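You operate a simulated robot arm through the tools that you are given. There is no shell and no other tool. Be economical: measure what you need, move in short steps, check, and stop when the job is done.

The job below is to be done with a simulated robot arm. You get a single attempt, and the scene is never put back.

## Task
Tip the yellow powder through the grid and clear the lumps into the drawer.
Fine: tip the tub out, put it back on the table, run the slider over and back, shut the flap last. Spill nothing.

It is judged by the outcome, as a careful person would: the job done as asked, and still so three seconds after it is handed in. It fails if anything else is knocked over, pushed out of place, dropped, spilled or broken.

## Robot
A 7-joint arm with a two-finger parallel gripper, fixed in place. Base frame: the origin is at the foot of the arm, x ahead of it, y to its left, z up. Lengths are in m, angles in degrees, forces in N, time in s.
Its first joint turns from -166.0 to 166.0 degrees. Payload 3.91 kg.
Tool frame: the origin (TCP) lies between the finger pads and is the grasp point; the fingertips stand 0.03 m ahead of it; z points along the fingers, y is the line along which they close. The gripper opens to 0.11 m. The fingers are 0.02 m wide and 0.01 m thick; the gripper's body (0.048 by 0.112 m) begins 0.055 m behind the TCP.
Orientation is that of the tool frame in the base frame, as a unit quaternion [x, y, z, w]. With the fingers straight down and closing along the base's y, the tool's x points along the base's -x, its y along +y and its z along -z.

## Interface
- The arm moves only by the tool drive_tool. Its argument "series" is a list of rows, each a list of 7 numbers: the shift along the base's x, y, z in m, then the turn, a rotation vector about the base's x, y, z in degrees, then the gripper command, from -1 (shut) to 1 (fully open), values between in proportion. In form: [[dx, dy, dz, wx, wy, wz, fingers], ...]. A call has 1 to 12 rows; each row shifts and turns the commanded pose from where the row before left it. Rows are played at 5 a second. More than 0.05 m and 8.6 degrees between two rows, or a gripper value outside its range, and nothing of the call is played. Where a pose cannot be reached the arm comes as near as it can. A force on the tool above 80 N (or 10 N above the force at the start of the call, whichever is more), or a blocked arm, ends the call early, and 0.2 s more pass. Each finger travels about 0.153 m/s and halts on what it meets, pressing with about 39 N; the grip force reading is that of the motor and also rises with nothing between the fingers. The clock runs only during rows and for 0.2 s after the last one: add rows that do not move to give the fingers time. The reply holds the time, the measured pose of the TCP, the force on the tool along the base axes, the opening and the grip force, in the units named above and with some noise.
- Cameras (640 x 400 px; columns grow to the right, rows downward): "scene" is fixed at [0.4079, -0.6493, 1.5658]; the picture's right is [1.00, 0.01, 0.00], its down [0.00, -0.51, -0.86] and it looks along [-0.01, 0.86, -0.51] (base axes); focal length 332 px, centre (320, 200). "wrist" rides on the gripper at [0.077, 0.007, -0.114] in the tool frame; the picture's right is [-0.09, 1.00, 0.00], its down [-0.80, -0.07, -0.59] and it looks along [-0.59, -0.05, 0.80] (tool axes); focal length 270 px, centre (320, 200). There is no depth. A picture from a camera that has moved, and an enlarged one, comes with that camera's place and axes in the base frame and with its lens. The place of the scene camera against the robot may be out by one fixed shift of up to 0.012 m in any direction.
- grab_frame(camera): a new picture of that camera. No time passes.
- raise_lower(by): slides the trunk up (or, below 0, down) by that many m; the arm rides with it, the base frame stays. It gives what a move gives, with no picture.
- zoom(camera, box): a new picture of the part [left, top, right, bottom] of that camera's present view, enlarged. No time passes.
- job_done(): hands the job in; it is judged then, once.

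Go step by step. Nothing tells you positions but the pictures and the camera data: compare them with the known pose of the tool, close in by small moves and look again before you grip or let go. The budget is 120 turns and 76 pictures, counting those below and the enlarged ones. Unless the task says otherwise, let go and move clear before handing in, and close with one line.

The tools are called after ">>>" as a command line: name --pt "numbers of a row" for each row, then --argument value for the rest, lists and objects as JSON in quotes. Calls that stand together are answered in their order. drive_tool: Moves the arm, as the interface text tells. Its arguments: {"type":"object","properties":{"series":{"type":"array"}},"required":["series"]} The other tools are called the same way: raise_lower (by) slides the trunk up or down; grab_frame (camera) takes a picture; zoom (camera, box) takes an enlarged picture of a part of a camera's view; job_done () hands the job in.

At the start:

```text
t: 0.0
position: [0.3056, 0.2623, 1.4077]
ee_rot: [-0.001, 1.0, 0.001, 0.001]
contact_force: [0.3, 0.6, 1.0]
width: 0.11
grip_force: 0.2
trunk travel left (down, up): [-0.525, 0.085]
```

scene: 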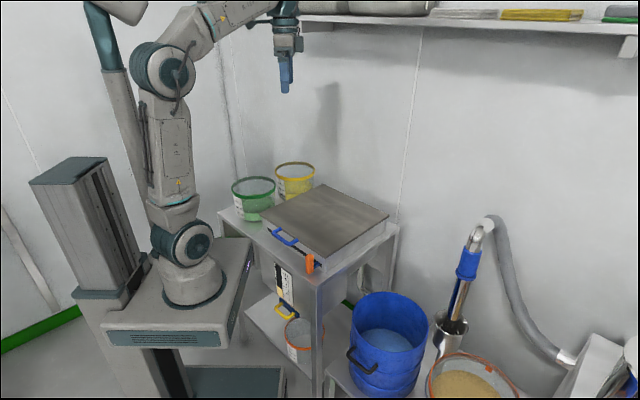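
wrist: 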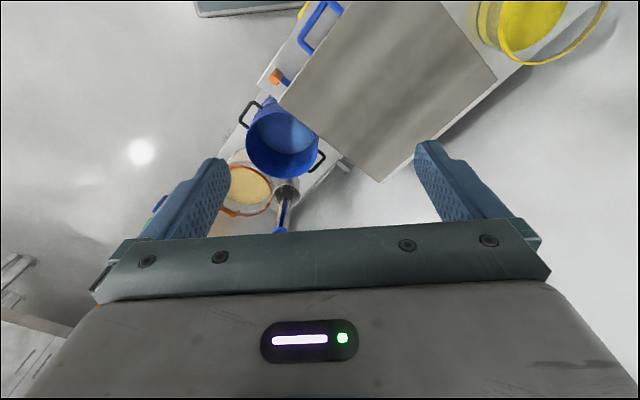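

I see a table with a lidded sieve box (brown flap), a blue handle, an orange knob, and green and yellow tubs behind. I'll enlarge the view to understand it better.

>>> zoom --camera "scene" --box '[210, 140, 410, 265]'

>>> zoom --camera "scene" --box '[240, 240, 400, 400]'

>>> zoom --camera "wrist" --box '[200, 0, 640, 250]'

```text
3.20 times, centred on (310, 202) of scene
camera zoom: at [0.4079, -0.6493, 1.5658], right [1.0, 0.01, 0.0], down [0.0, -0.51, -0.86], along [-0.01, 0.86, -0.51], focal length 1064 px, centre (352, 192)
```

zoom: 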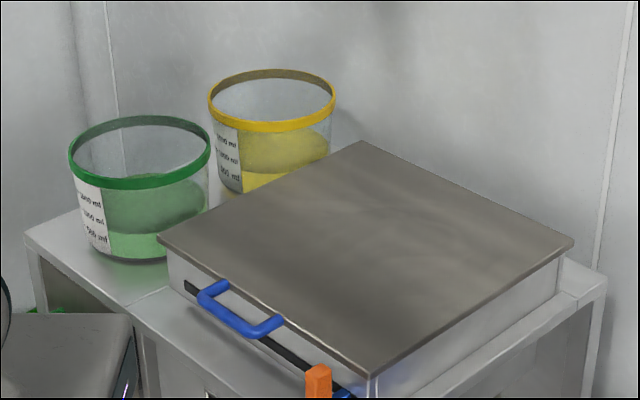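

```text
2.50 times, centred on (320, 320) of scene
camera zoom: at [0.4079, -0.6493, 1.5658], right [1.0, 0.01, 0.0], down [0.0, -0.51, -0.86], along [-0.01, 0.86, -0.51], focal length 831 px, centre (320, -100)
```

zoom: 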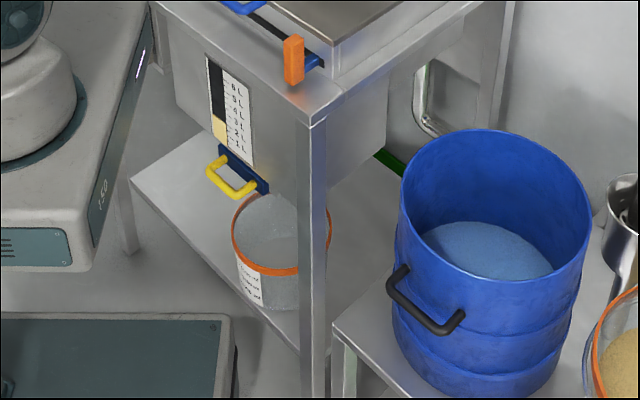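

```text
1.45 times, centred on (420, 125) of wrist
camera zoom: at [0.2305, 0.2712, 1.5228], right [0.09, 1.0, 0.0], down [0.8, -0.07, 0.59], along [0.59, -0.05, -0.8], focal length 393 px, centre (174, 309)
```

zoom: 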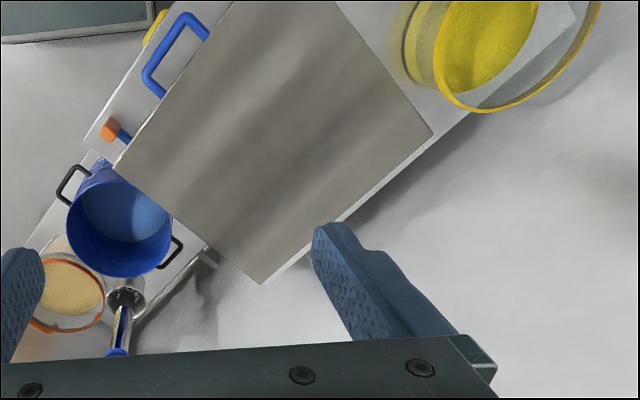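

The flap top is at about z 0.88, with its corners near (0.42,0.16), (0.65,0.40), (0.41,0.655) and (0.17,0.42). That puts the table at 45° to the base. I'll turn the wrist to look squarely at it.

>>> drive_tool --pt "-0.02 0 0 0 0 8 1" --pt "-0.02 0 0 0 0 8 1" --pt "-0.02 0 0 0 0 8 1" --pt "-0.02 0 0 0 0 8 1" --pt "0 0 0 0 0 8 1" --pt "0 0 0 0 0 5 1" --pt "0 0 0 0 0 0 1"

>>> grab_frame --camera "wrist"

```text
t: 1.6
position: [0.2246, 0.2626, 1.4093]
ee_rot: [-0.383, 0.924, 0.0, 0.0]
contact_force: [0.4, 0.3, -0.6]
width: 0.11
grip_force: 0.1
trunk travel left (down, up): [-0.525, 0.085]
```

```text
70 pictures are left
camera wrist: at [0.1674, 0.2151, 1.5231], right [-0.64, 0.77, 0.0], down [0.62, 0.52, 0.59], along [0.45, 0.38, -0.8], focal length 270 px, centre (320, 200)
```

wrist: 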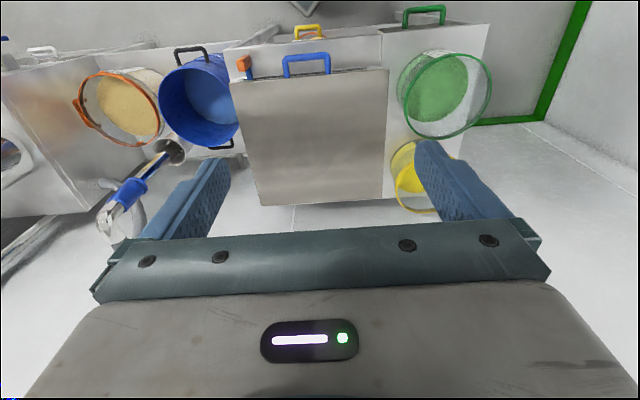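

>>> zoom --camera "wrist" --box '[220, 0, 500, 175]'

>>> zoom --camera "scene" --box '[215, 205, 345, 325]'

```text
2.29 times, centred on (360, 88) of wrist
camera zoom: at [0.1674, 0.2151, 1.5231], right [-0.64, 0.77, 0.0], down [0.62, 0.52, 0.59], along [0.45, 0.38, -0.8], focal length 618 px, centre (229, 457)
```

zoom: 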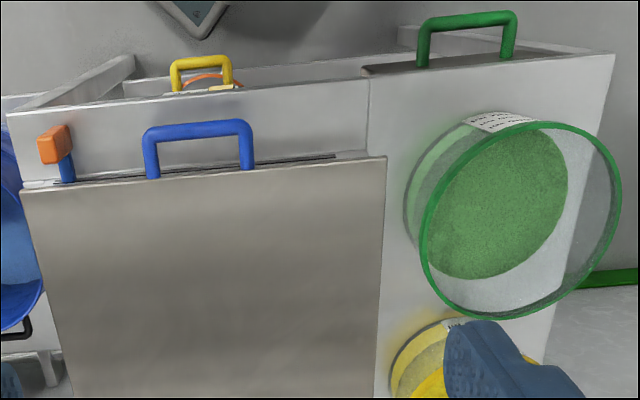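

```text
3.33 times, centred on (280, 265) of scene
camera zoom: at [0.4079, -0.6493, 1.5658], right [1.0, 0.01, 0.0], down [0.0, -0.51, -0.86], along [-0.01, 0.86, -0.51], focal length 1108 px, centre (453, -17)
```

zoom: 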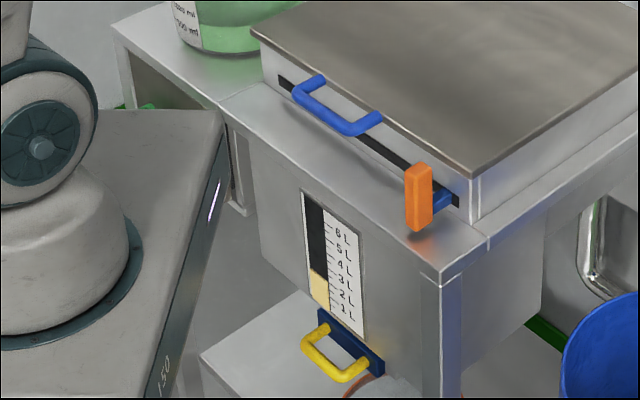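

Key layout along the 45° axis n, with u to the right of it: the flap handle bar is at n≈0.36, u≈0, and the slider is at the right end of the slot. The green-handled drawer is at the left, and the yellow tub is behind the green one. I'll turn so the fingers close along n and descend above the handle for a closer look.

>>> drive_tool --pt "0.003 0 -0.03 0 0 -7.5 0.2" --pt "0.003 0 -0.03 0 0 -7.5 0.2" --pt "0.003 0 -0.03 0 0 -7.5 0.2" --pt "0.003 0 -0.03 0 0 -7.5 0.2" --pt "0.003 0 -0.03 0 0 -7.5 0.2" --pt "0.003 0 -0.03 0 0 -7.5 0.2" --pt "0.003 -0.002 -0.03 0 0 -7.5 0.2" --pt "0.003 -0.002 -0.03 0 0 -7.5 0.2" --pt "0.003 -0.002 -0.03 0 0 -7.5 0.2" --pt "0.003 -0.002 -0.03 0 0 -7.5 0.2" --pt "0 0 -0.01 0 0 -7.5 0.2" --pt "0 0 0 0 0 -7.5 0.2"

>>> grab_frame --camera "wrist"

>>> grab_frame --camera "scene"

```text
t: 4.2
position: [0.2559, 0.2557, 1.0993]
ee_rot: [0.384, 0.923, 0.001, 0.001]
contact_force: [-0.4, 1.0, -0.3]
width: 0.0661
grip_force: 0.1
trunk travel left (down, up): [-0.525, 0.085]
```

```text
67 pictures are left
camera wrist: at [0.2075, 0.3162, 1.2132], right [0.77, 0.64, 0.0], down [0.52, -0.62, 0.59], along [0.38, -0.46, -0.8], focal length 270 px, centre (320, 200)
```

wrist: 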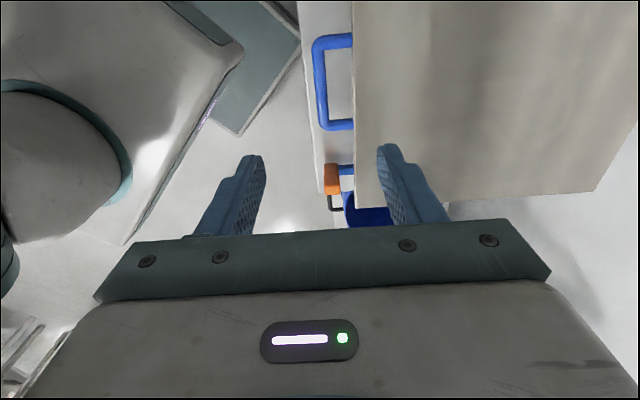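

```text
66 pictures are left
```

scene: 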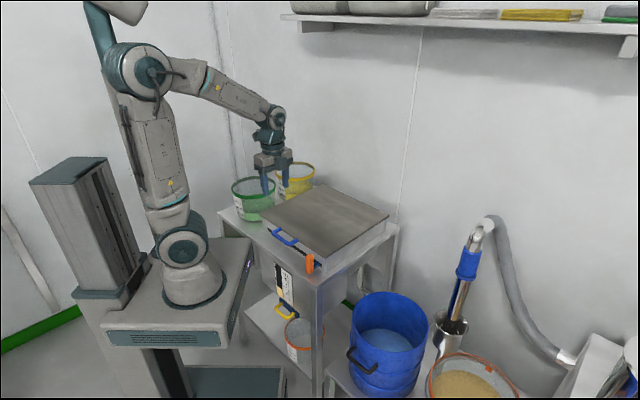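

>>> drive_tool --pt "0.0015 0.0015 -0.04 0 0 0 -0.42" --pt "0.0015 0.0015 -0.04 0 0 0 -0.42" --pt "0 0 -0.04 0 0 0 -0.42" --pt "0 0 -0.03 0 0 0 -0.42" --pt "0 0 -0.02 0 0 0 -0.42" --pt "0 0 0 0 0 0 -0.42"

>>> grab_frame --camera "wrist"

>>> zoom --camera "scene" --box '[230, 140, 350, 290]'

```text
t: 5.6
position: [0.2578, 0.2562, 0.9279]
ee_rot: [0.382, 0.924, -0.001, 0.0]
contact_force: [0.1, -0.7, -0.7]
width: 0.032
grip_force: 0.0
trunk travel left (down, up): [-0.525, 0.085]
```

```text
65 pictures are left
camera wrist: at [0.2084, 0.3176, 1.0424], right [0.77, 0.64, 0.0], down [0.52, -0.62, 0.59], along [0.38, -0.46, -0.8], focal length 270 px, centre (320, 200)
```

wrist: 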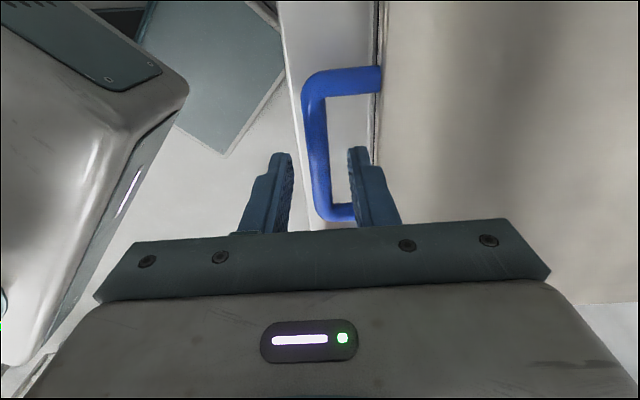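

```text
2.67 times, centred on (290, 215) of scene
camera zoom: at [0.4079, -0.6493, 1.5658], right [1.0, 0.01, 0.0], down [0.0, -0.51, -0.86], along [-0.01, 0.86, -0.51], focal length 886 px, centre (400, 160)
```

zoom: 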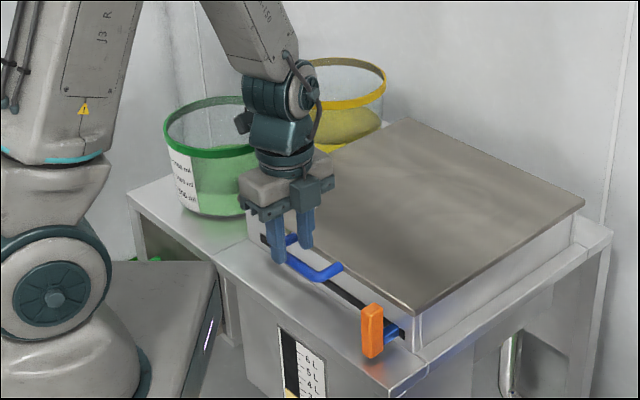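

>>> drive_tool --pt "0.003 -0.004 -0.02 0 0 0 -0.42" --pt "0 0 -0.02 0 0 0 -0.42" --pt "0 0 -0.016 0 0 0 -0.42" --pt "0 0 0 0 0 0 -0.42"

>>> grab_frame --camera "wrist"

>>> zoom --camera "scene" --box '[250, 190, 330, 290]'

```text
t: 6.6
position: [0.2615, 0.2536, 0.8721]
ee_rot: [0.383, 0.924, 0.0, 0.0]
contact_force: [0.2, 0.4, -0.4]
width: 0.0319
grip_force: 0.1
trunk travel left (down, up): [-0.525, 0.085]
```

```text
63 pictures are left
camera wrist: at [0.2135, 0.3153, 0.9869], right [0.77, 0.64, 0.0], down [0.52, -0.62, 0.59], along [0.38, -0.46, -0.8], focal length 270 px, centre (320, 200)
```

wrist: 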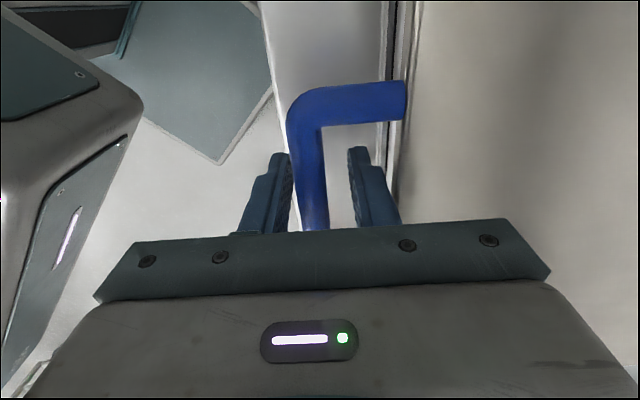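

```text
4.00 times, centred on (290, 240) of scene
camera zoom: at [0.4079, -0.6493, 1.5658], right [1.0, 0.01, 0.0], down [0.0, -0.51, -0.86], along [-0.01, 0.86, -0.51], focal length 1330 px, centre (440, 40)
```

zoom: 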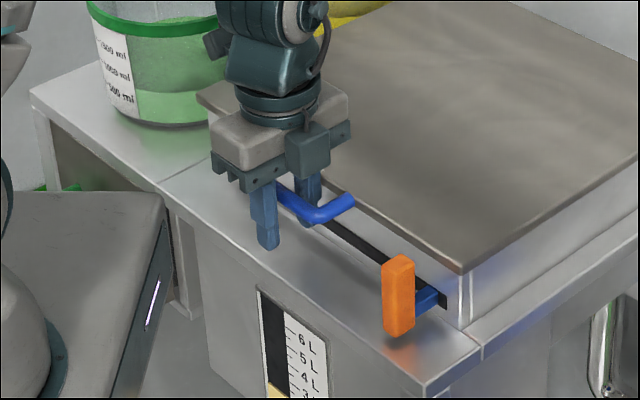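

The bar sits between the fingers, about 15 mm above the TCP. I'll raise to centre the pads on it and close.

>>> drive_tool --pt "0 0 0.018 0 0 0 -0.42" --pt "0 0 0 0 0 0 -0.7" --pt "0 0 0 0 0 0 -1" --pt "0 0 0 0 0 0 -1"

>>> zoom --camera "scene" --box '[250, 190, 330, 290]'

```text
t: 7.6
position: [0.2607, 0.2517, 0.8898]
ee_rot: [0.382, 0.924, -0.001, 0.0]
contact_force: [-14.8, -13.1, -3.5]
width: 0.0134
grip_force: 45.0
trunk travel left (down, up): [-0.525, 0.085]
```

```text
4.00 times, centred on (290, 240) of scene
camera zoom: at [0.4079, -0.6493, 1.5658], right [1.0, 0.01, 0.0], down [0.0, -0.51, -0.86], along [-0.01, 0.86, -0.51], focal length 1330 px, centre (440, 40)
```

zoom: 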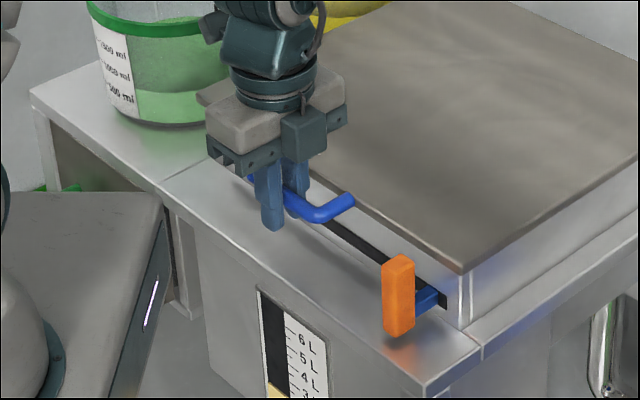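

>>> drive_tool --pt "-0.001 -0.001 0.0262 2.8 -2.8 0 -1" --pt "0.0019 0.0019 0.026 2.8 -2.8 0 -1" --pt "0.0033 0.0033 0.0258 2.8 -2.8 0 -1"

>>> grab_frame --camera "scene"

```text
t: 8.4
position: [0.2662, 0.2587, 0.9701]
ee_rot: [0.379, 0.919, 0.097, 0.04]
contact_force: [-29.0, -7.8, 5.7]
width: 0.0135
grip_force: 44.3
trunk travel left (down, up): [-0.525, 0.085]
```

```text
60 pictures are left
```

scene: 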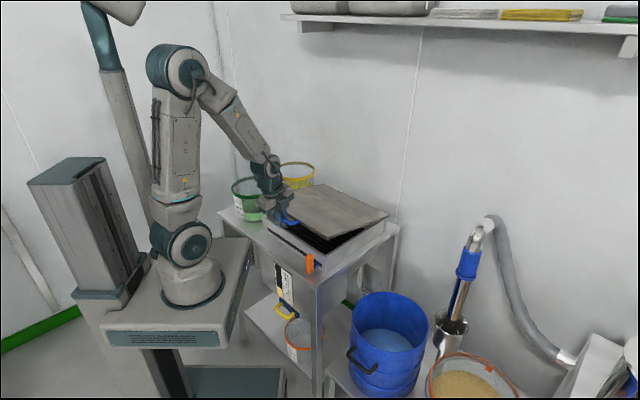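

>>> drive_tool --pt "0.0023 0.0023 0.0254 2.8 -2.8 0 -1" --pt "0.0057 0.0057 0.0249 2.8 -2.8 0 -1" --pt "0.0069 0.0069 0.0243 2.8 -2.8 0 -1" --pt "0.0081 0.0081 0.0236 2.8 -2.8 0 -1"

```text
t: 9.4
position: [0.2907, 0.2823, 1.0667]
ee_rot: [0.371, 0.897, 0.221, 0.093]
contact_force: [4.1, 7.3, -6.4]
width: 0.0138
grip_force: 45.3
trunk travel left (down, up): [-0.525, 0.085]
```

Forces stay low, so I'll continue the arc.

>>> drive_tool --pt "0.0093 0.0093 0.0227 2.8 -2.8 0 -1" --pt "0.0103 0.0103 0.0217 2.8 -2.8 0 -1" --pt "0.0114 0.0114 0.0206 2.8 -2.8 0 -1" --pt "0.0124 0.0124 0.0195 2.8 -2.8 0 -1"

>>> grab_frame --camera "scene"

```text
t: 10.4
position: [0.3316, 0.3224, 1.1525]
ee_rot: [0.355, 0.858, 0.342, 0.144]
contact_force: [-6.9, 2.3, -1.0]
width: 0.0139
grip_force: 45.3
trunk travel left (down, up): [-0.525, 0.085]
```

```text
59 pictures are left
```

scene: 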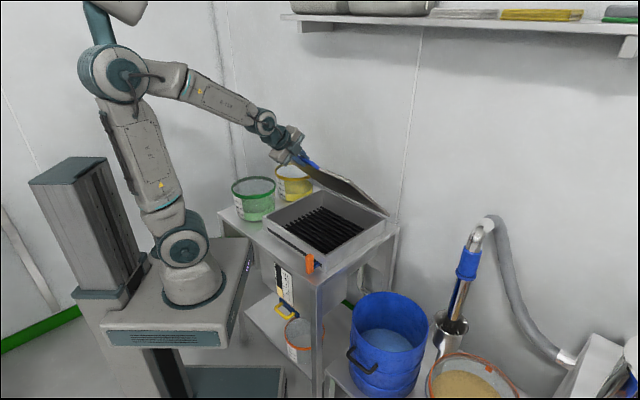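

>>> drive_tool --pt "0.0133 0.0133 0.0182 2.5 -2.5 0 -1" --pt "0.0141 0.0141 0.0168 2.5 -2.5 0 -1" --pt "0.015 0.015 0.0154 2.5 -2.5 0 -1" --pt "0.0157 0.0157 0.0139 2.5 -2.5 0 -1"

```text
t: 11.4
position: [0.3907, 0.3802, 1.2144]
ee_rot: [0.334, 0.809, 0.447, 0.186]
contact_force: [-6.8, -1.1, 7.3]
width: 0.0137
grip_force: 45.2
trunk travel left (down, up): [-0.525, 0.085]
```

>>> drive_tool --pt "0.0163 0.0163 0.0123 2.5 -2.5 0 -1" --pt "0.0169 0.0169 0.0107 2.5 -2.5 0 -1" --pt "0.0174 0.0174 0.009 2.5 -2.5 0 -1" --pt "0.0178 0.0178 0.0072 2.5 -2.5 0 -1"

>>> grab_frame --camera "scene"

```text
t: 12.1
position: [0.4051, 0.4368, 1.2401]
ee_rot: [0.295, 0.786, 0.51, 0.187]
contact_force: [55.9, -36.9, -17.1]
width: 0.0145
grip_force: 45.0
trunk travel left (down, up): [-0.525, 0.085]
stopped in row 3: the force on the tool passed its limit (the readings are from after the stop); the commanded pose is now the measured one
```

```text
58 pictures are left
```

scene: 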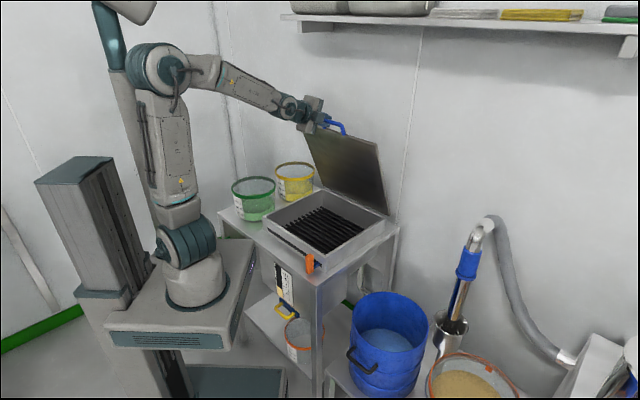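

The flap is at about 71°, but the hand drifted sideways by about 3 cm and tripped the force limit. I'll bring it back sideways and realign.

>>> drive_tool --pt "0.006 -0.006 0 0 0 -1.3 -1" --pt "0.006 -0.006 0 0 0 -1.3 -1" --pt "0.006 -0.006 0 0 0 -1.3 -1" --pt "0 0 0 0 0 0 -1"

>>> grab_frame --camera "wrist"

```text
t: 13.1
position: [0.403, 0.4351, 1.2386]
ee_rot: [0.307, 0.783, 0.503, 0.199]
contact_force: [17.6, -5.5, -30.2]
width: 0.0138
grip_force: 45.3
trunk travel left (down, up): [-0.525, 0.085]
```

```text
57 pictures are left
camera wrist: at [0.2785, 0.4153, 1.292], right [0.34, 0.24, 0.91], down [0.2, -0.96, 0.18], along [0.92, 0.12, -0.38], focal length 270 px, centre (320, 200)
```

wrist: 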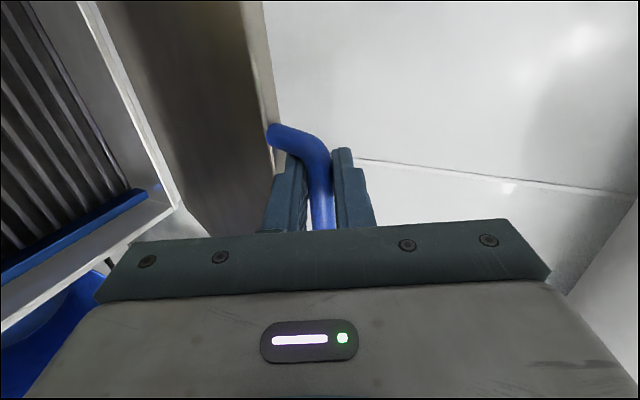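

>>> drive_tool --pt "0.008 0.006 0.006 -1 1 -1 -1" --pt "0.01 0.008 0.005 -1 1 -1 -1" --pt "0 0 0 0 0 0 -1"

>>> grab_frame --camera "scene"

```text
t: 13.9
position: [0.4191, 0.4519, 1.2484]
ee_rot: [0.323, 0.79, 0.48, 0.201]
contact_force: [6.7, 7.6, -33.9]
width: 0.0135
grip_force: 44.6
trunk travel left (down, up): [-0.525, 0.085]
```

```text
56 pictures are left
```

scene: 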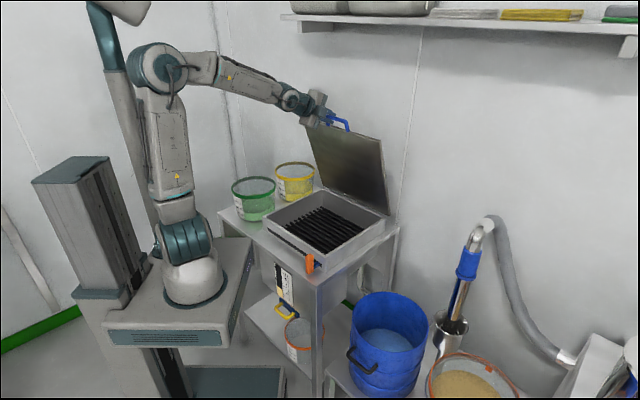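

>>> drive_tool --pt "0.0165 0.0165 0.002 0 0 0 -1" --pt "0.017 0.017 0.003 0 0 0 -1" --pt "0.0175 0.0175 0.002 0 0 0 -1" --pt "0 0 0 0 0 0 -1"

```text
t: 14.9
position: [0.4664, 0.4998, 1.2644]
ee_rot: [0.324, 0.786, 0.486, 0.204]
contact_force: [-7.8, 7.9, 15.6]
width: 0.0136
grip_force: 44.6
trunk travel left (down, up): [-0.525, 0.085]
```

>>> drive_tool --pt "0.0175 0.0175 0.002 0 0 0 -1" --pt "0.018 0.018 0.0 0 0 0 -1" --pt "0.018 0.018 -0.002 0 0 0 -1" --pt "0 0 0 0 0 0 -1"

>>> grab_frame --camera "scene"

```text
t: 15.9
position: [0.5192, 0.5525, 1.2664]
ee_rot: [0.323, 0.786, 0.487, 0.203]
contact_force: [-10.2, 14.4, 28.4]
width: 0.0137
grip_force: 45.1
trunk travel left (down, up): [-0.525, 0.085]
```

```text
55 pictures are left
```

scene: 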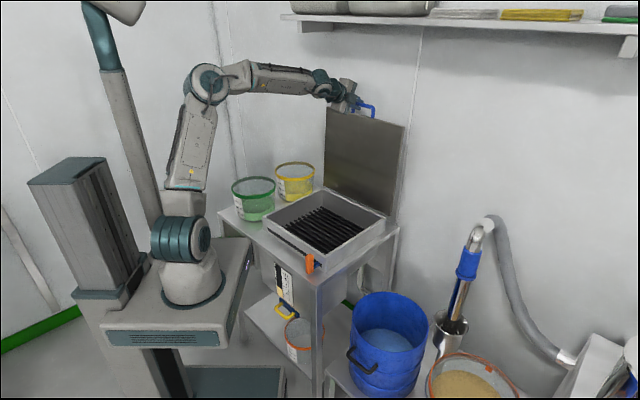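

>>> drive_tool --pt "0.0165 0.0165 0.003 0 0 0 -1" --pt "0.0165 0.0165 0.0 0 0 0 -1" --pt "0 0 0 0 0 0 -1"

```text
t: 16.7
position: [0.5536, 0.5865, 1.2598]
ee_rot: [0.324, 0.79, 0.48, 0.202]
contact_force: [-17.9, 4.6, -11.7]
width: 0.0137
grip_force: 45.0
trunk travel left (down, up): [-0.525, 0.085]
```

>>> drive_tool --pt "0.011 0.011 -0.004 0 0 0 -1" --pt "0.011 0.011 -0.005 0 0 0 -1" --pt "0 0 0 0 0 0 -1"

>>> grab_frame --camera "scene"

```text
t: 17.2
position: [0.5651, 0.5939, 1.253]
ee_rot: [0.327, 0.793, 0.474, 0.198]
contact_force: [-37.6, -26.4, -3.9]
width: 0.0139
grip_force: 45.5
trunk travel left (down, up): [-0.525, 0.085]
stopped in row 2: the force on the tool passed its limit (the readings are from after the stop); the commanded pose is now the measured one
```

```text
54 pictures are left
```

scene: 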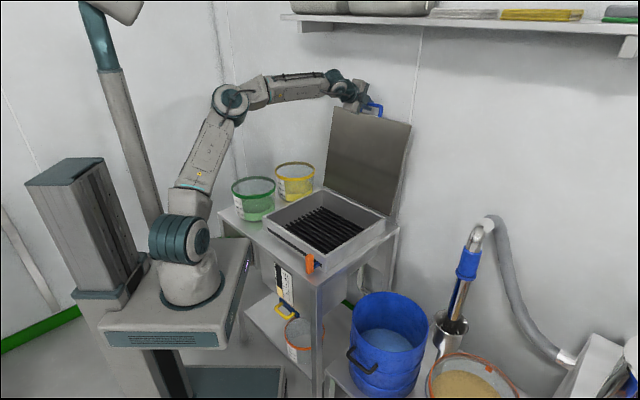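

The flap has reached its stop at about 103°, leaning back. I'll release it and back straight out.

>>> drive_tool --pt "0 0 0 0 0 0 -0.4" --pt "0 0 0 0 0 0 -0.4" --pt "-0.012 -0.012 0.009 0 0 0 -0.4" --pt "-0.015 -0.015 0.0115 0 0 0 -0.4" --pt "-0.02 -0.02 0.015 0 0 0 -0.4" --pt "-0.025 -0.025 0.018 0 0 0 -0.4" --pt "-0.025 -0.025 0.018 0 0 0 -0.4"

>>> grab_frame --camera "scene"

```text
t: 18.8
position: [0.4758, 0.5003, 1.3223]
ee_rot: [0.328, 0.792, 0.475, 0.199]
contact_force: [-0.4, 0.3, -0.2]
width: 0.033
grip_force: 0.1
trunk travel left (down, up): [-0.525, 0.085]
```

```text
53 pictures are left
```

scene: 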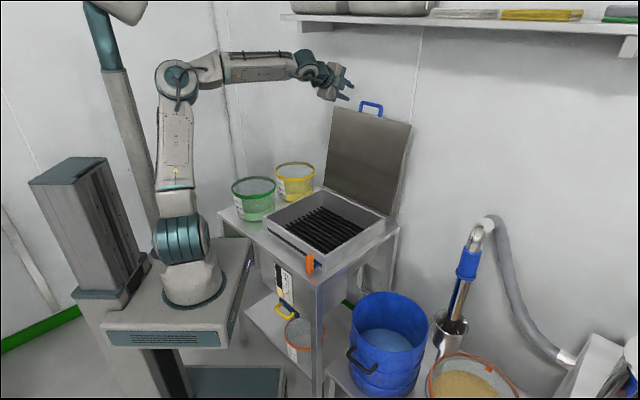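

>>> zoom --camera "scene" --box '[215, 140, 415, 280]'

```text
2.86 times, centred on (315, 210) of scene
camera zoom: at [0.4079, -0.6493, 1.5658], right [1.0, 0.01, 0.0], down [0.0, -0.51, -0.86], along [-0.01, 0.86, -0.51], focal length 950 px, centre (334, 171)
```

zoom: 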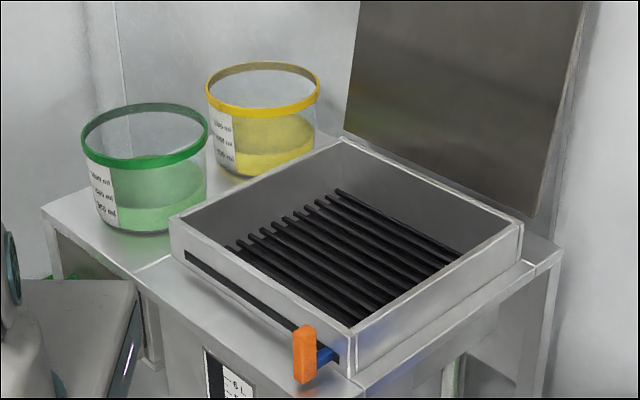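

The flap stays open. Next I'll roll the hand 90° so the fingers close along u with the camera on top, and move above the tubs to measure them.

>>> drive_tool --pt "-0.03 -0.01 0.0 5.1 5.1 -3.87 0" --pt "-0.03 -0.01 0.0 5.1 5.1 -3.87 0" --pt "-0.03 0 0.0 5.1 5.1 -3.87 0" --pt "-0.03 0 0.0 5.1 5.1 -3.87 0" --pt "-0.03 0 0.0 5.1 5.1 -3.87 0" --pt "-0.03 0 0.0 5.1 5.1 -3.87 0" --pt "-0.03 0 0.0 5.1 5.1 -3.87 0" --pt "-0.02 0 0.0 5.1 5.1 -3.87 0" --pt "-0.02 0 0.0 5.1 5.1 -3.87 0" --pt "0 0 0.0 5.1 5.1 -3.87 0" --pt "0 0 0.0 5.1 5.1 -3.87 0" --pt "0 0 0 0 0 0 0"

>>> grab_frame --camera "wrist"

```text
t: 19.7
position: [0.4774, 0.3959, 1.3304]
ee_rot: [0.579, 0.632, 0.501, 0.119]
contact_force: [0.3, 0.6, -0.7]
width: 0.0551
grip_force: 0.0
trunk travel left (down, up): [-0.525, 0.085]
stopped in row 4: the arm was blocked; the commanded pose is now the measured one
```

```text
51 pictures are left
camera wrist: at [0.3748, 0.4051, 1.4219], right [0.64, -0.25, 0.73], down [-0.24, -0.96, -0.12], along [0.73, -0.09, -0.67], focal length 270 px, centre (320, 200)
```

wrist: 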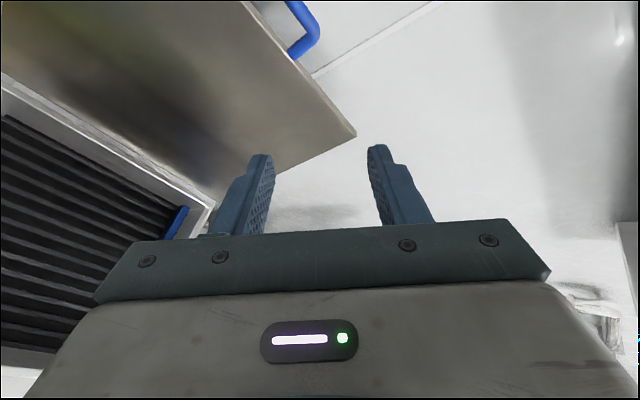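

Rolling that way runs into a joint limit. I'll roll back the other way, which puts the camera on the robot side.

>>> drive_tool --pt "-0.01 0 0.0 -5.84 -3.96 3.75 0" --pt "-0.01 0 0.0 -5.84 -3.96 3.75 0" --pt "-0.02 0 0.0 -5.84 -3.96 3.75 0" --pt "-0.02 0 0.0 -5.84 -3.96 3.75 0" --pt "-0.02 0 0.0 -5.84 -3.96 3.75 0" --pt "-0.02 0 0.0 -5.84 -3.96 3.75 0" --pt "-0.02 0 0.0 -5.84 -3.96 3.75 0" --pt "-0.02 0 0.0 -5.84 -3.96 3.75 0" --pt "-0.02 0 0.0 -5.84 -3.96 3.75 0" --pt "-0.02 0 0.0 -5.84 -3.96 3.75 0" --pt "-0.02 0 0.0 -5.84 -3.96 3.75 0" --pt "0 0 0.0 -5.84 -3.96 3.75 0"

```text
t: 20.5
position: [0.508, 0.3154, 1.3306]
ee_rot: [0.507, 0.69, 0.442, 0.265]
contact_force: [-0.1, 0.1, -0.1]
width: 0.0547
grip_force: 0.1
trunk travel left (down, up): [-0.525, 0.085]
stopped in row 4: the arm was blocked; the commanded pose is now the measured one
```

>>> grab_frame --camera "scene"

```text
50 pictures are left
```

scene: 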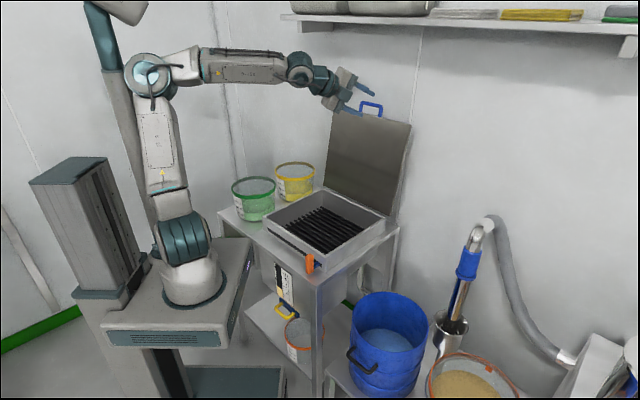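

>>> drive_tool --pt "-0.02 -0.01 0.01 0 0 0 0" --pt "-0.02 -0.01 0.01 0 0 0 0" --pt "-0.02 -0.01 0.01 0 0 0 0"

```text
t: 21.1
position: [0.5282, 0.2043, 1.3502]
ee_rot: [0.578, 0.634, 0.419, 0.297]
contact_force: [0.6, 0.5, 0.4]
width: 0.0552
grip_force: 0.1
trunk travel left (down, up): [-0.525, 0.085]
stopped in row 3: the arm was blocked; the commanded pose is now the measured one
```

>>> zoom --camera "scene" --box '[60, 0, 400, 270]'

```text
1.48 times, centred on (230, 135) of scene
camera zoom: at [0.4079, -0.6493, 1.5658], right [1.0, 0.01, 0.0], down [0.0, -0.51, -0.86], along [-0.01, 0.86, -0.51], focal length 492 px, centre (453, 296)
```

zoom: 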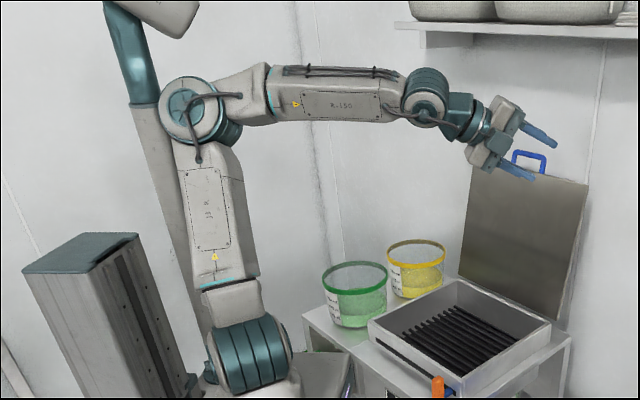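

The forearm and tool are nearly in line, which is a wrist singularity and explains the drift. I'll pitch the tool back down to get out of it.

>>> drive_tool --pt "-0.01 0 0 -1.7 7.8 0 0" --pt "-0.01 0 0 -1.7 7.8 0 0" --pt "-0.01 0 0 -1.7 7.8 0 0" --pt "-0.01 0 0 -1.7 7.8 0 0" --pt "-0.01 0 0 -1.7 7.8 0 0" --pt "0 0 0 0 0 0 0"

>>> grab_frame --camera "scene"

```text
t: 22.6
position: [0.4749, 0.2089, 1.3521]
ee_rot: [0.661, 0.726, 0.156, 0.109]
contact_force: [-0.4, 0.4, -0.8]
width: 0.0551
grip_force: 0.1
trunk travel left (down, up): [-0.525, 0.085]
```

```text
48 pictures are left
```

scene: 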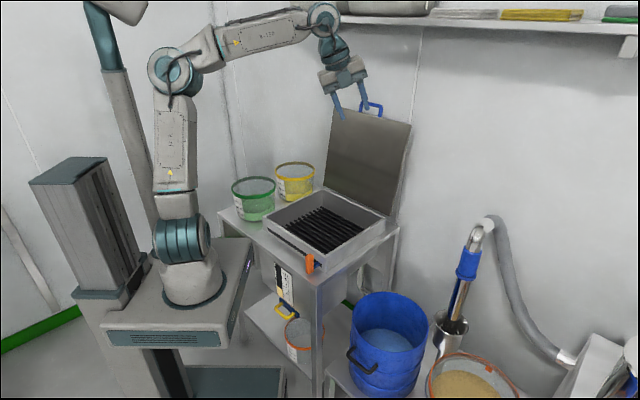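

>>> drive_tool --pt "-0.018 0.024 0 0 0 8.5 0" --pt "-0.02 0.022 0 0 0 8.5 0" --pt "-0.022 0.02 0 0 0 8.5 0" --pt "-0.024 0.02 0 0 0 8.5 0" --pt "-0.025 0.02 0 0 0 8.5 0" --pt "-0.025 0.02 0 0 0 8.5 0" --pt "-0.025 0.02 0 0 0 8.5 0" --pt "-0.025 0.02 0 0 0 8.5 0" --pt "-0.025 0.02 0 0 0 8.5 0" --pt "-0.025 0.02 0 0 0 8.5 0" --pt "-0.025 0.02 0 0 0 8.5 0" --pt "-0.015 0.02 0 0 0 8.5 0"

>>> grab_frame --camera "wrist"

```text
t: 25.1
position: [0.2012, 0.456, 1.3513]
ee_rot: [-0.15, 0.97, 0.184, -0.053]
contact_force: [0.4, 0.2, -0.5]
width: 0.0548
grip_force: 0.1
trunk travel left (down, up): [-0.525, 0.085]
```

```text
47 pictures are left
camera wrist: at [0.1444, 0.4009, 1.4637], right [-0.19, 0.91, 0.36], down [0.87, -0.02, 0.49], along [0.45, 0.41, -0.79], focal length 270 px, centre (320, 200)
```

wrist: 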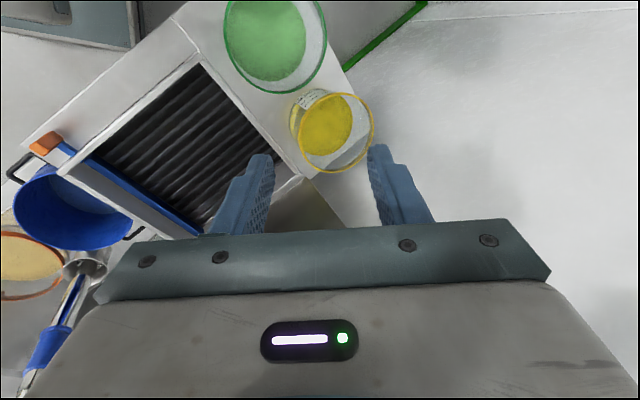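

The yellow rim is centred near (0.281, 0.689), z≈0.914, radius ≈0.088. I'll lower the trunk to keep the wrist away from the singularity, then aim the tool at the tub's left rim.

>>> raise_lower --by -0.12

>>> drive_tool --pt "-0.001 0.02 -0.01 0.8 -4.9 5.3 0" --pt "-0.001 0.02 -0.01 0.8 -4.9 5.3 0" --pt "-0.001 0.02 -0.01 0.8 -4.9 5.3 0" --pt "-0.001 0.02 -0.01 0.8 -4.9 5.3 0" --pt "-0.001 0.02 -0.01 0.8 -4.9 5.3 0" --pt "-0.001 0.02 -0.01 0.8 -4.9 5.3 0" --pt "-0.001 0.02 -0.01 0.8 -4.9 5.3 0" --pt "-0.001 0.02 -0.01 0.8 -4.9 5.3 0" --pt "0 0 0 0 0 0 0"

>>> grab_frame --camera "wrist"

>>> grab_frame --camera "scene"

```text
t: 26.6
position: [0.1992, 0.4548, 1.2324]
ee_rot: [-0.148, 0.971, 0.183, -0.052]
contact_force: [-0.6, 0.1, 0.0]
width: 0.0546
grip_force: 0.1
trunk travel left (down, up): [-0.405, 0.205]
```

```text
t: 28.6
position: [0.1934, 0.6156, 1.1517]
ee_rot: [-0.537, 0.803, 0.144, 0.217]
contact_force: [0.6, 0.3, 1.2]
width: 0.055
grip_force: 0.1
trunk travel left (down, up): [-0.405, 0.205]
```

```text
46 pictures are left
camera wrist: at [0.1408, 0.5048, 1.2122], right [-0.89, 0.45, 0.04], down [0.22, 0.34, 0.92], along [0.4, 0.83, -0.4], focal length 270 px, centre (320, 200)
```

wrist: 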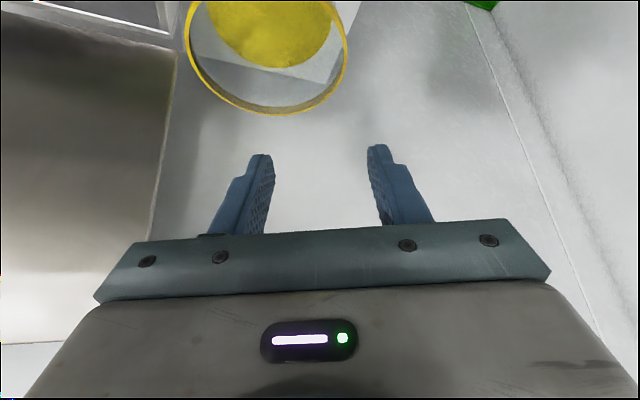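

```text
45 pictures are left
```

scene: 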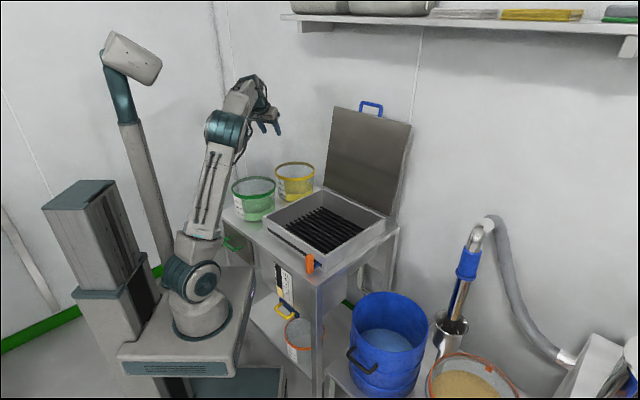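

>>> drive_tool --pt "-0.002 0.018 -0.045 0 0 0 0" --pt "-0.002 0.018 -0.045 0 0 0 0" --pt "-0.002 0.018 -0.045 0 0 0 0" --pt "-0.001 0.015 -0.043 0 0 0 0" --pt "0 0 0 0 0 0 0"

>>> grab_frame --camera "wrist"

>>> zoom --camera "scene" --box '[210, 90, 350, 230]'

```text
t: 29.9
position: [0.1859, 0.6848, 0.9748]
ee_rot: [-0.536, 0.803, 0.145, 0.215]
contact_force: [-0.3, 0.6, -0.2]
width: 0.0548
grip_force: 0.0
trunk travel left (down, up): [-0.405, 0.205]
```

```text
44 pictures are left
camera wrist: at [0.133, 0.5725, 1.0347], right [-0.89, 0.45, 0.05], down [0.22, 0.34, 0.92], along [0.4, 0.83, -0.4], focal length 270 px, centre (320, 200)
```

wrist: 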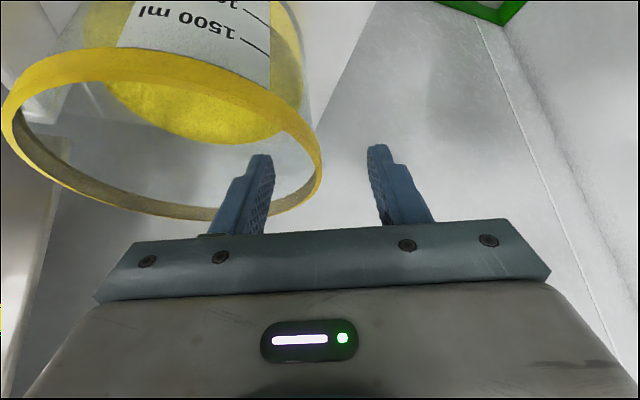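

```text
2.86 times, centred on (280, 160) of scene
camera zoom: at [0.4079, -0.6493, 1.5658], right [1.0, 0.01, 0.0], down [0.0, -0.51, -0.86], along [-0.01, 0.86, -0.51], focal length 950 px, centre (434, 314)
```

zoom: 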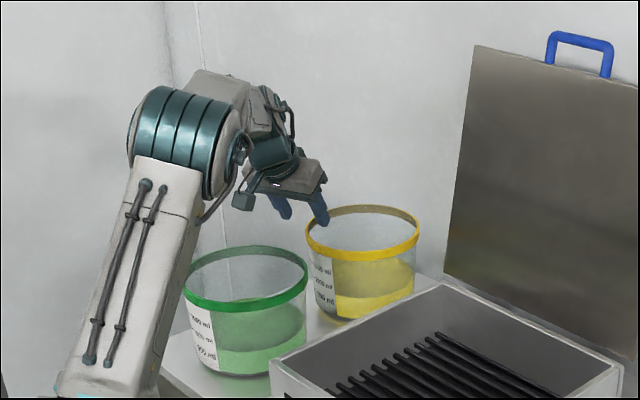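

The rim's left edge lines up midway between the fingers. I'll advance along the tool axis so the fingers straddle the wall.

>>> drive_tool --pt "0.0039 0.0093 -0.0173 0 0 0 0" --pt "0.0039 0.0093 -0.0173 0 0 0 0" --pt "0.0039 0.0093 -0.0173 0 0 0 0" --pt "0.003 0.007 -0.013 0 0 0 0" --pt "0 0 0 0 0 0 0"

>>> grab_frame --camera "wrist"

>>> zoom --camera "scene" --box '[240, 120, 340, 220]'

```text
t: 31.1
position: [0.2001, 0.7173, 0.909]
ee_rot: [-0.537, 0.802, 0.146, 0.216]
contact_force: [-1.5, 1.0, 6.1]
width: 0.0549
grip_force: 0.1
trunk travel left (down, up): [-0.405, 0.205]
```

```text
42 pictures are left
camera wrist: at [0.1476, 0.6072, 0.9696], right [-0.89, 0.45, 0.05], down [0.22, 0.34, 0.92], along [0.4, 0.83, -0.4], focal length 270 px, centre (320, 200)
```

wrist: 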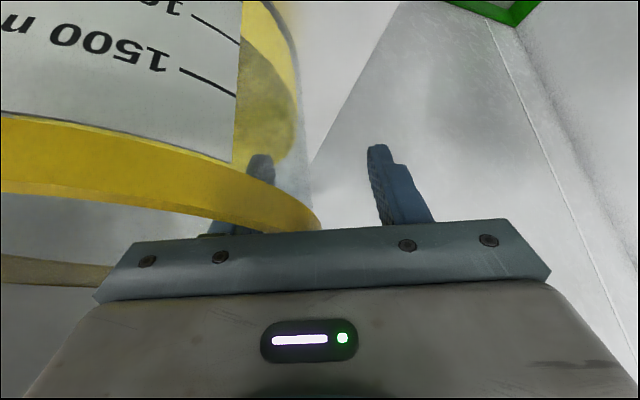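

```text
4.00 times, centred on (290, 170) of scene
camera zoom: at [0.4079, -0.6493, 1.5658], right [1.0, 0.01, 0.0], down [0.0, -0.51, -0.86], along [-0.01, 0.86, -0.51], focal length 1330 px, centre (440, 320)
```

zoom: 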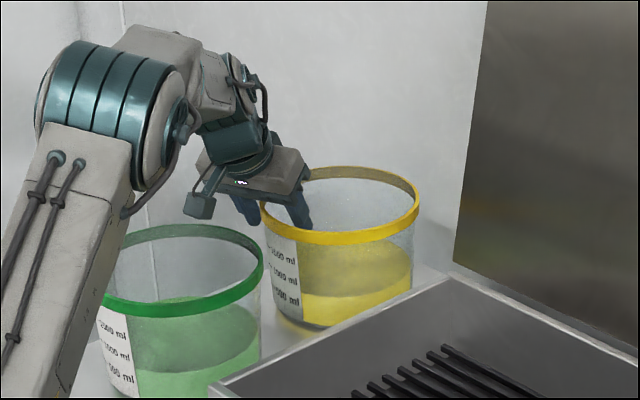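

The hand just touches the rim at its body (6 N). I'll back off 15 mm and then close.

>>> drive_tool --pt "-0.0025 -0.006 0.011 0 0 0 0" --pt "0 0 0 0 0 0 0"

>>> grab_frame --camera "wrist"

```text
t: 31.6
position: [0.1982, 0.7108, 0.9197]
ee_rot: [-0.537, 0.803, 0.144, 0.215]
contact_force: [0.8, -0.3, 0.1]
width: 0.055
grip_force: 0.1
trunk travel left (down, up): [-0.405, 0.205]
```

```text
40 pictures are left
camera wrist: at [0.1455, 0.6013, 0.9804], right [-0.89, 0.45, 0.05], down [0.22, 0.34, 0.92], along [0.4, 0.83, -0.4], focal length 270 px, centre (320, 200)
```

wrist: 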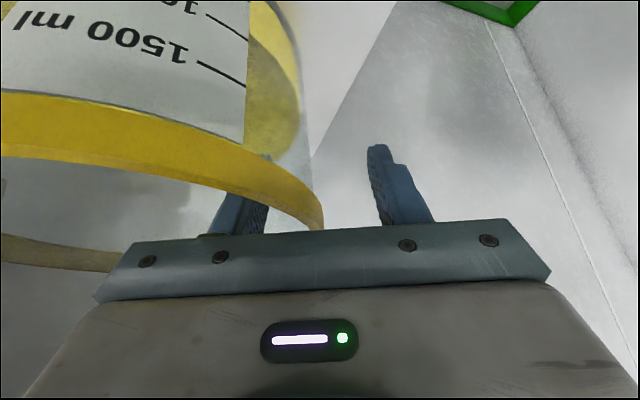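

>>> drive_tool --pt "0 0 0 0 0 0 -0.4" --pt "0 0 0 0 0 0 -0.7" --pt "0 0 0 0 0 0 -1" --pt "0 0 0 0 0 0 -1" --pt "0 0 0 0 0 0 -1"

>>> grab_frame --camera "wrist"

```text
t: 32.9
position: [0.1985, 0.7108, 0.9202]
ee_rot: [-0.537, 0.803, 0.145, 0.216]
contact_force: [1.2, -1.1, 1.7]
width: 0.0099
grip_force: 39.4
trunk travel left (down, up): [-0.405, 0.205]
```

```text
39 pictures are left
camera wrist: at [0.1458, 0.6012, 0.9808], right [-0.89, 0.45, 0.05], down [0.22, 0.34, 0.92], along [0.4, 0.83, -0.4], focal length 270 px, centre (320, 200)
```

wrist: 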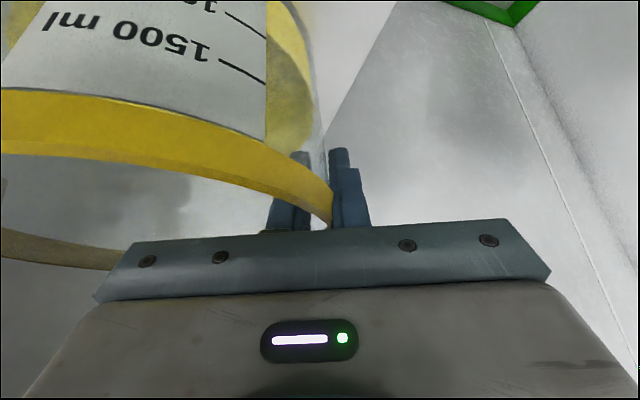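

The rim is gripped (10 mm). I'll lift gently and check.

>>> drive_tool --pt "0 0 0.01 0 0 0 -1" --pt "0 0 0.015 0 0 0 -1" --pt "0 0 0.015 0 0 0 -1" --pt "0 0 0 0 0 0 -1"

>>> zoom --camera "scene" --box '[220, 110, 340, 230]'

```text
t: 33.9
position: [0.1979, 0.7123, 0.9599]
ee_rot: [-0.536, 0.804, 0.144, 0.215]
contact_force: [0.5, 0.5, -6.4]
width: 0.0094
grip_force: 39.0
trunk travel left (down, up): [-0.405, 0.205]
```

```text
3.33 times, centred on (280, 170) of scene
camera zoom: at [0.4079, -0.6493, 1.5658], right [1.0, 0.01, 0.0], down [0.0, -0.51, -0.86], along [-0.01, 0.86, -0.51], focal length 1108 px, centre (453, 300)
```

zoom: 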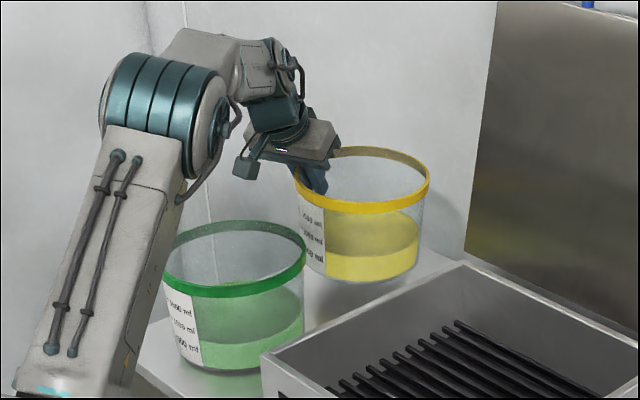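

The tub (about 0.65 kg) is securely held. I'll raise it well clear, draw it in past the flap, and carry it level over the grid.

>>> drive_tool --pt "0 0 0.03 0 0 0 -1" --pt "0 0 0.035 0 0 0 -1" --pt "0 0 0.035 0 0 0 -1" --pt "0 0 0.035 0 0 0 -1" --pt "-0.015 -0.015 0.01 0 0 0 -1" --pt "-0.02 -0.02 0 0 0 0 -1" --pt "-0.02 -0.02 0 0 0 0 -1" --pt "0 0 0 0 0 0 -1"

>>> grab_frame --camera "scene"

```text
t: 35.6
position: [0.1435, 0.6593, 1.1042]
ee_rot: [-0.536, 0.803, 0.144, 0.215]
contact_force: [-0.2, -0.4, -5.4]
width: 0.0092
grip_force: 38.9
trunk travel left (down, up): [-0.405, 0.205]
```

```text
37 pictures are left
```

scene: 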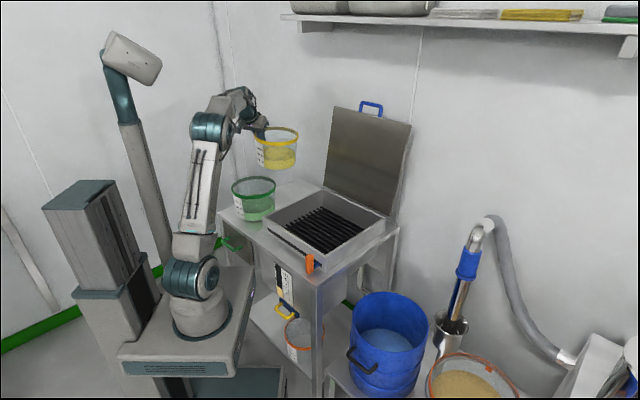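

>>> drive_tool --pt "0.0192 -0.0192 0 0 0 -3.3 -1" --pt "0.0192 -0.0192 0 0 0 -3.3 -1" --pt "0.0192 -0.0192 0 0 0 -3.3 -1" --pt "0.0192 -0.0192 0 0 0 -3.3 -1" --pt "0.0192 -0.0192 0 0 0 -3.3 -1" --pt "0.0192 -0.0192 0 0 0 -3.3 -1" --pt "0.0192 -0.0192 0 0 0 -3.3 -1" --pt "0 0 0 0 0 0 -1"

>>> zoom --camera "scene" --box '[170, 60, 430, 290]'

```text
t: 37.5
position: [0.2766, 0.5197, 1.1044]
ee_rot: [-0.364, 0.895, 0.098, 0.239]
contact_force: [0.0, 0.9, -5.3]
width: 0.0094
grip_force: 38.7
trunk travel left (down, up): [-0.405, 0.205]
```

```text
1.74 times, centred on (300, 175) of scene
camera zoom: at [0.4079, -0.6493, 1.5658], right [1.0, 0.01, 0.0], down [0.0, -0.51, -0.86], along [-0.01, 0.86, -0.51], focal length 578 px, centre (355, 244)
```

zoom: 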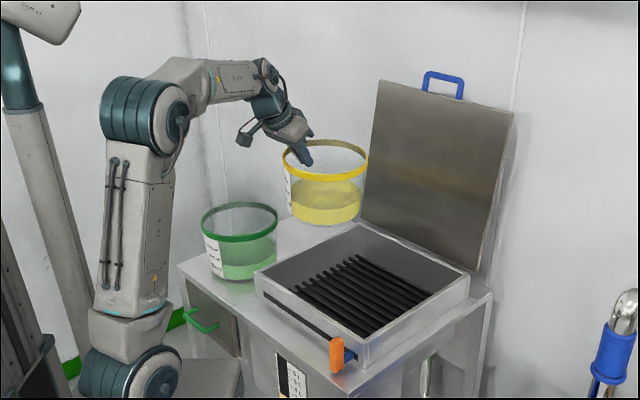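

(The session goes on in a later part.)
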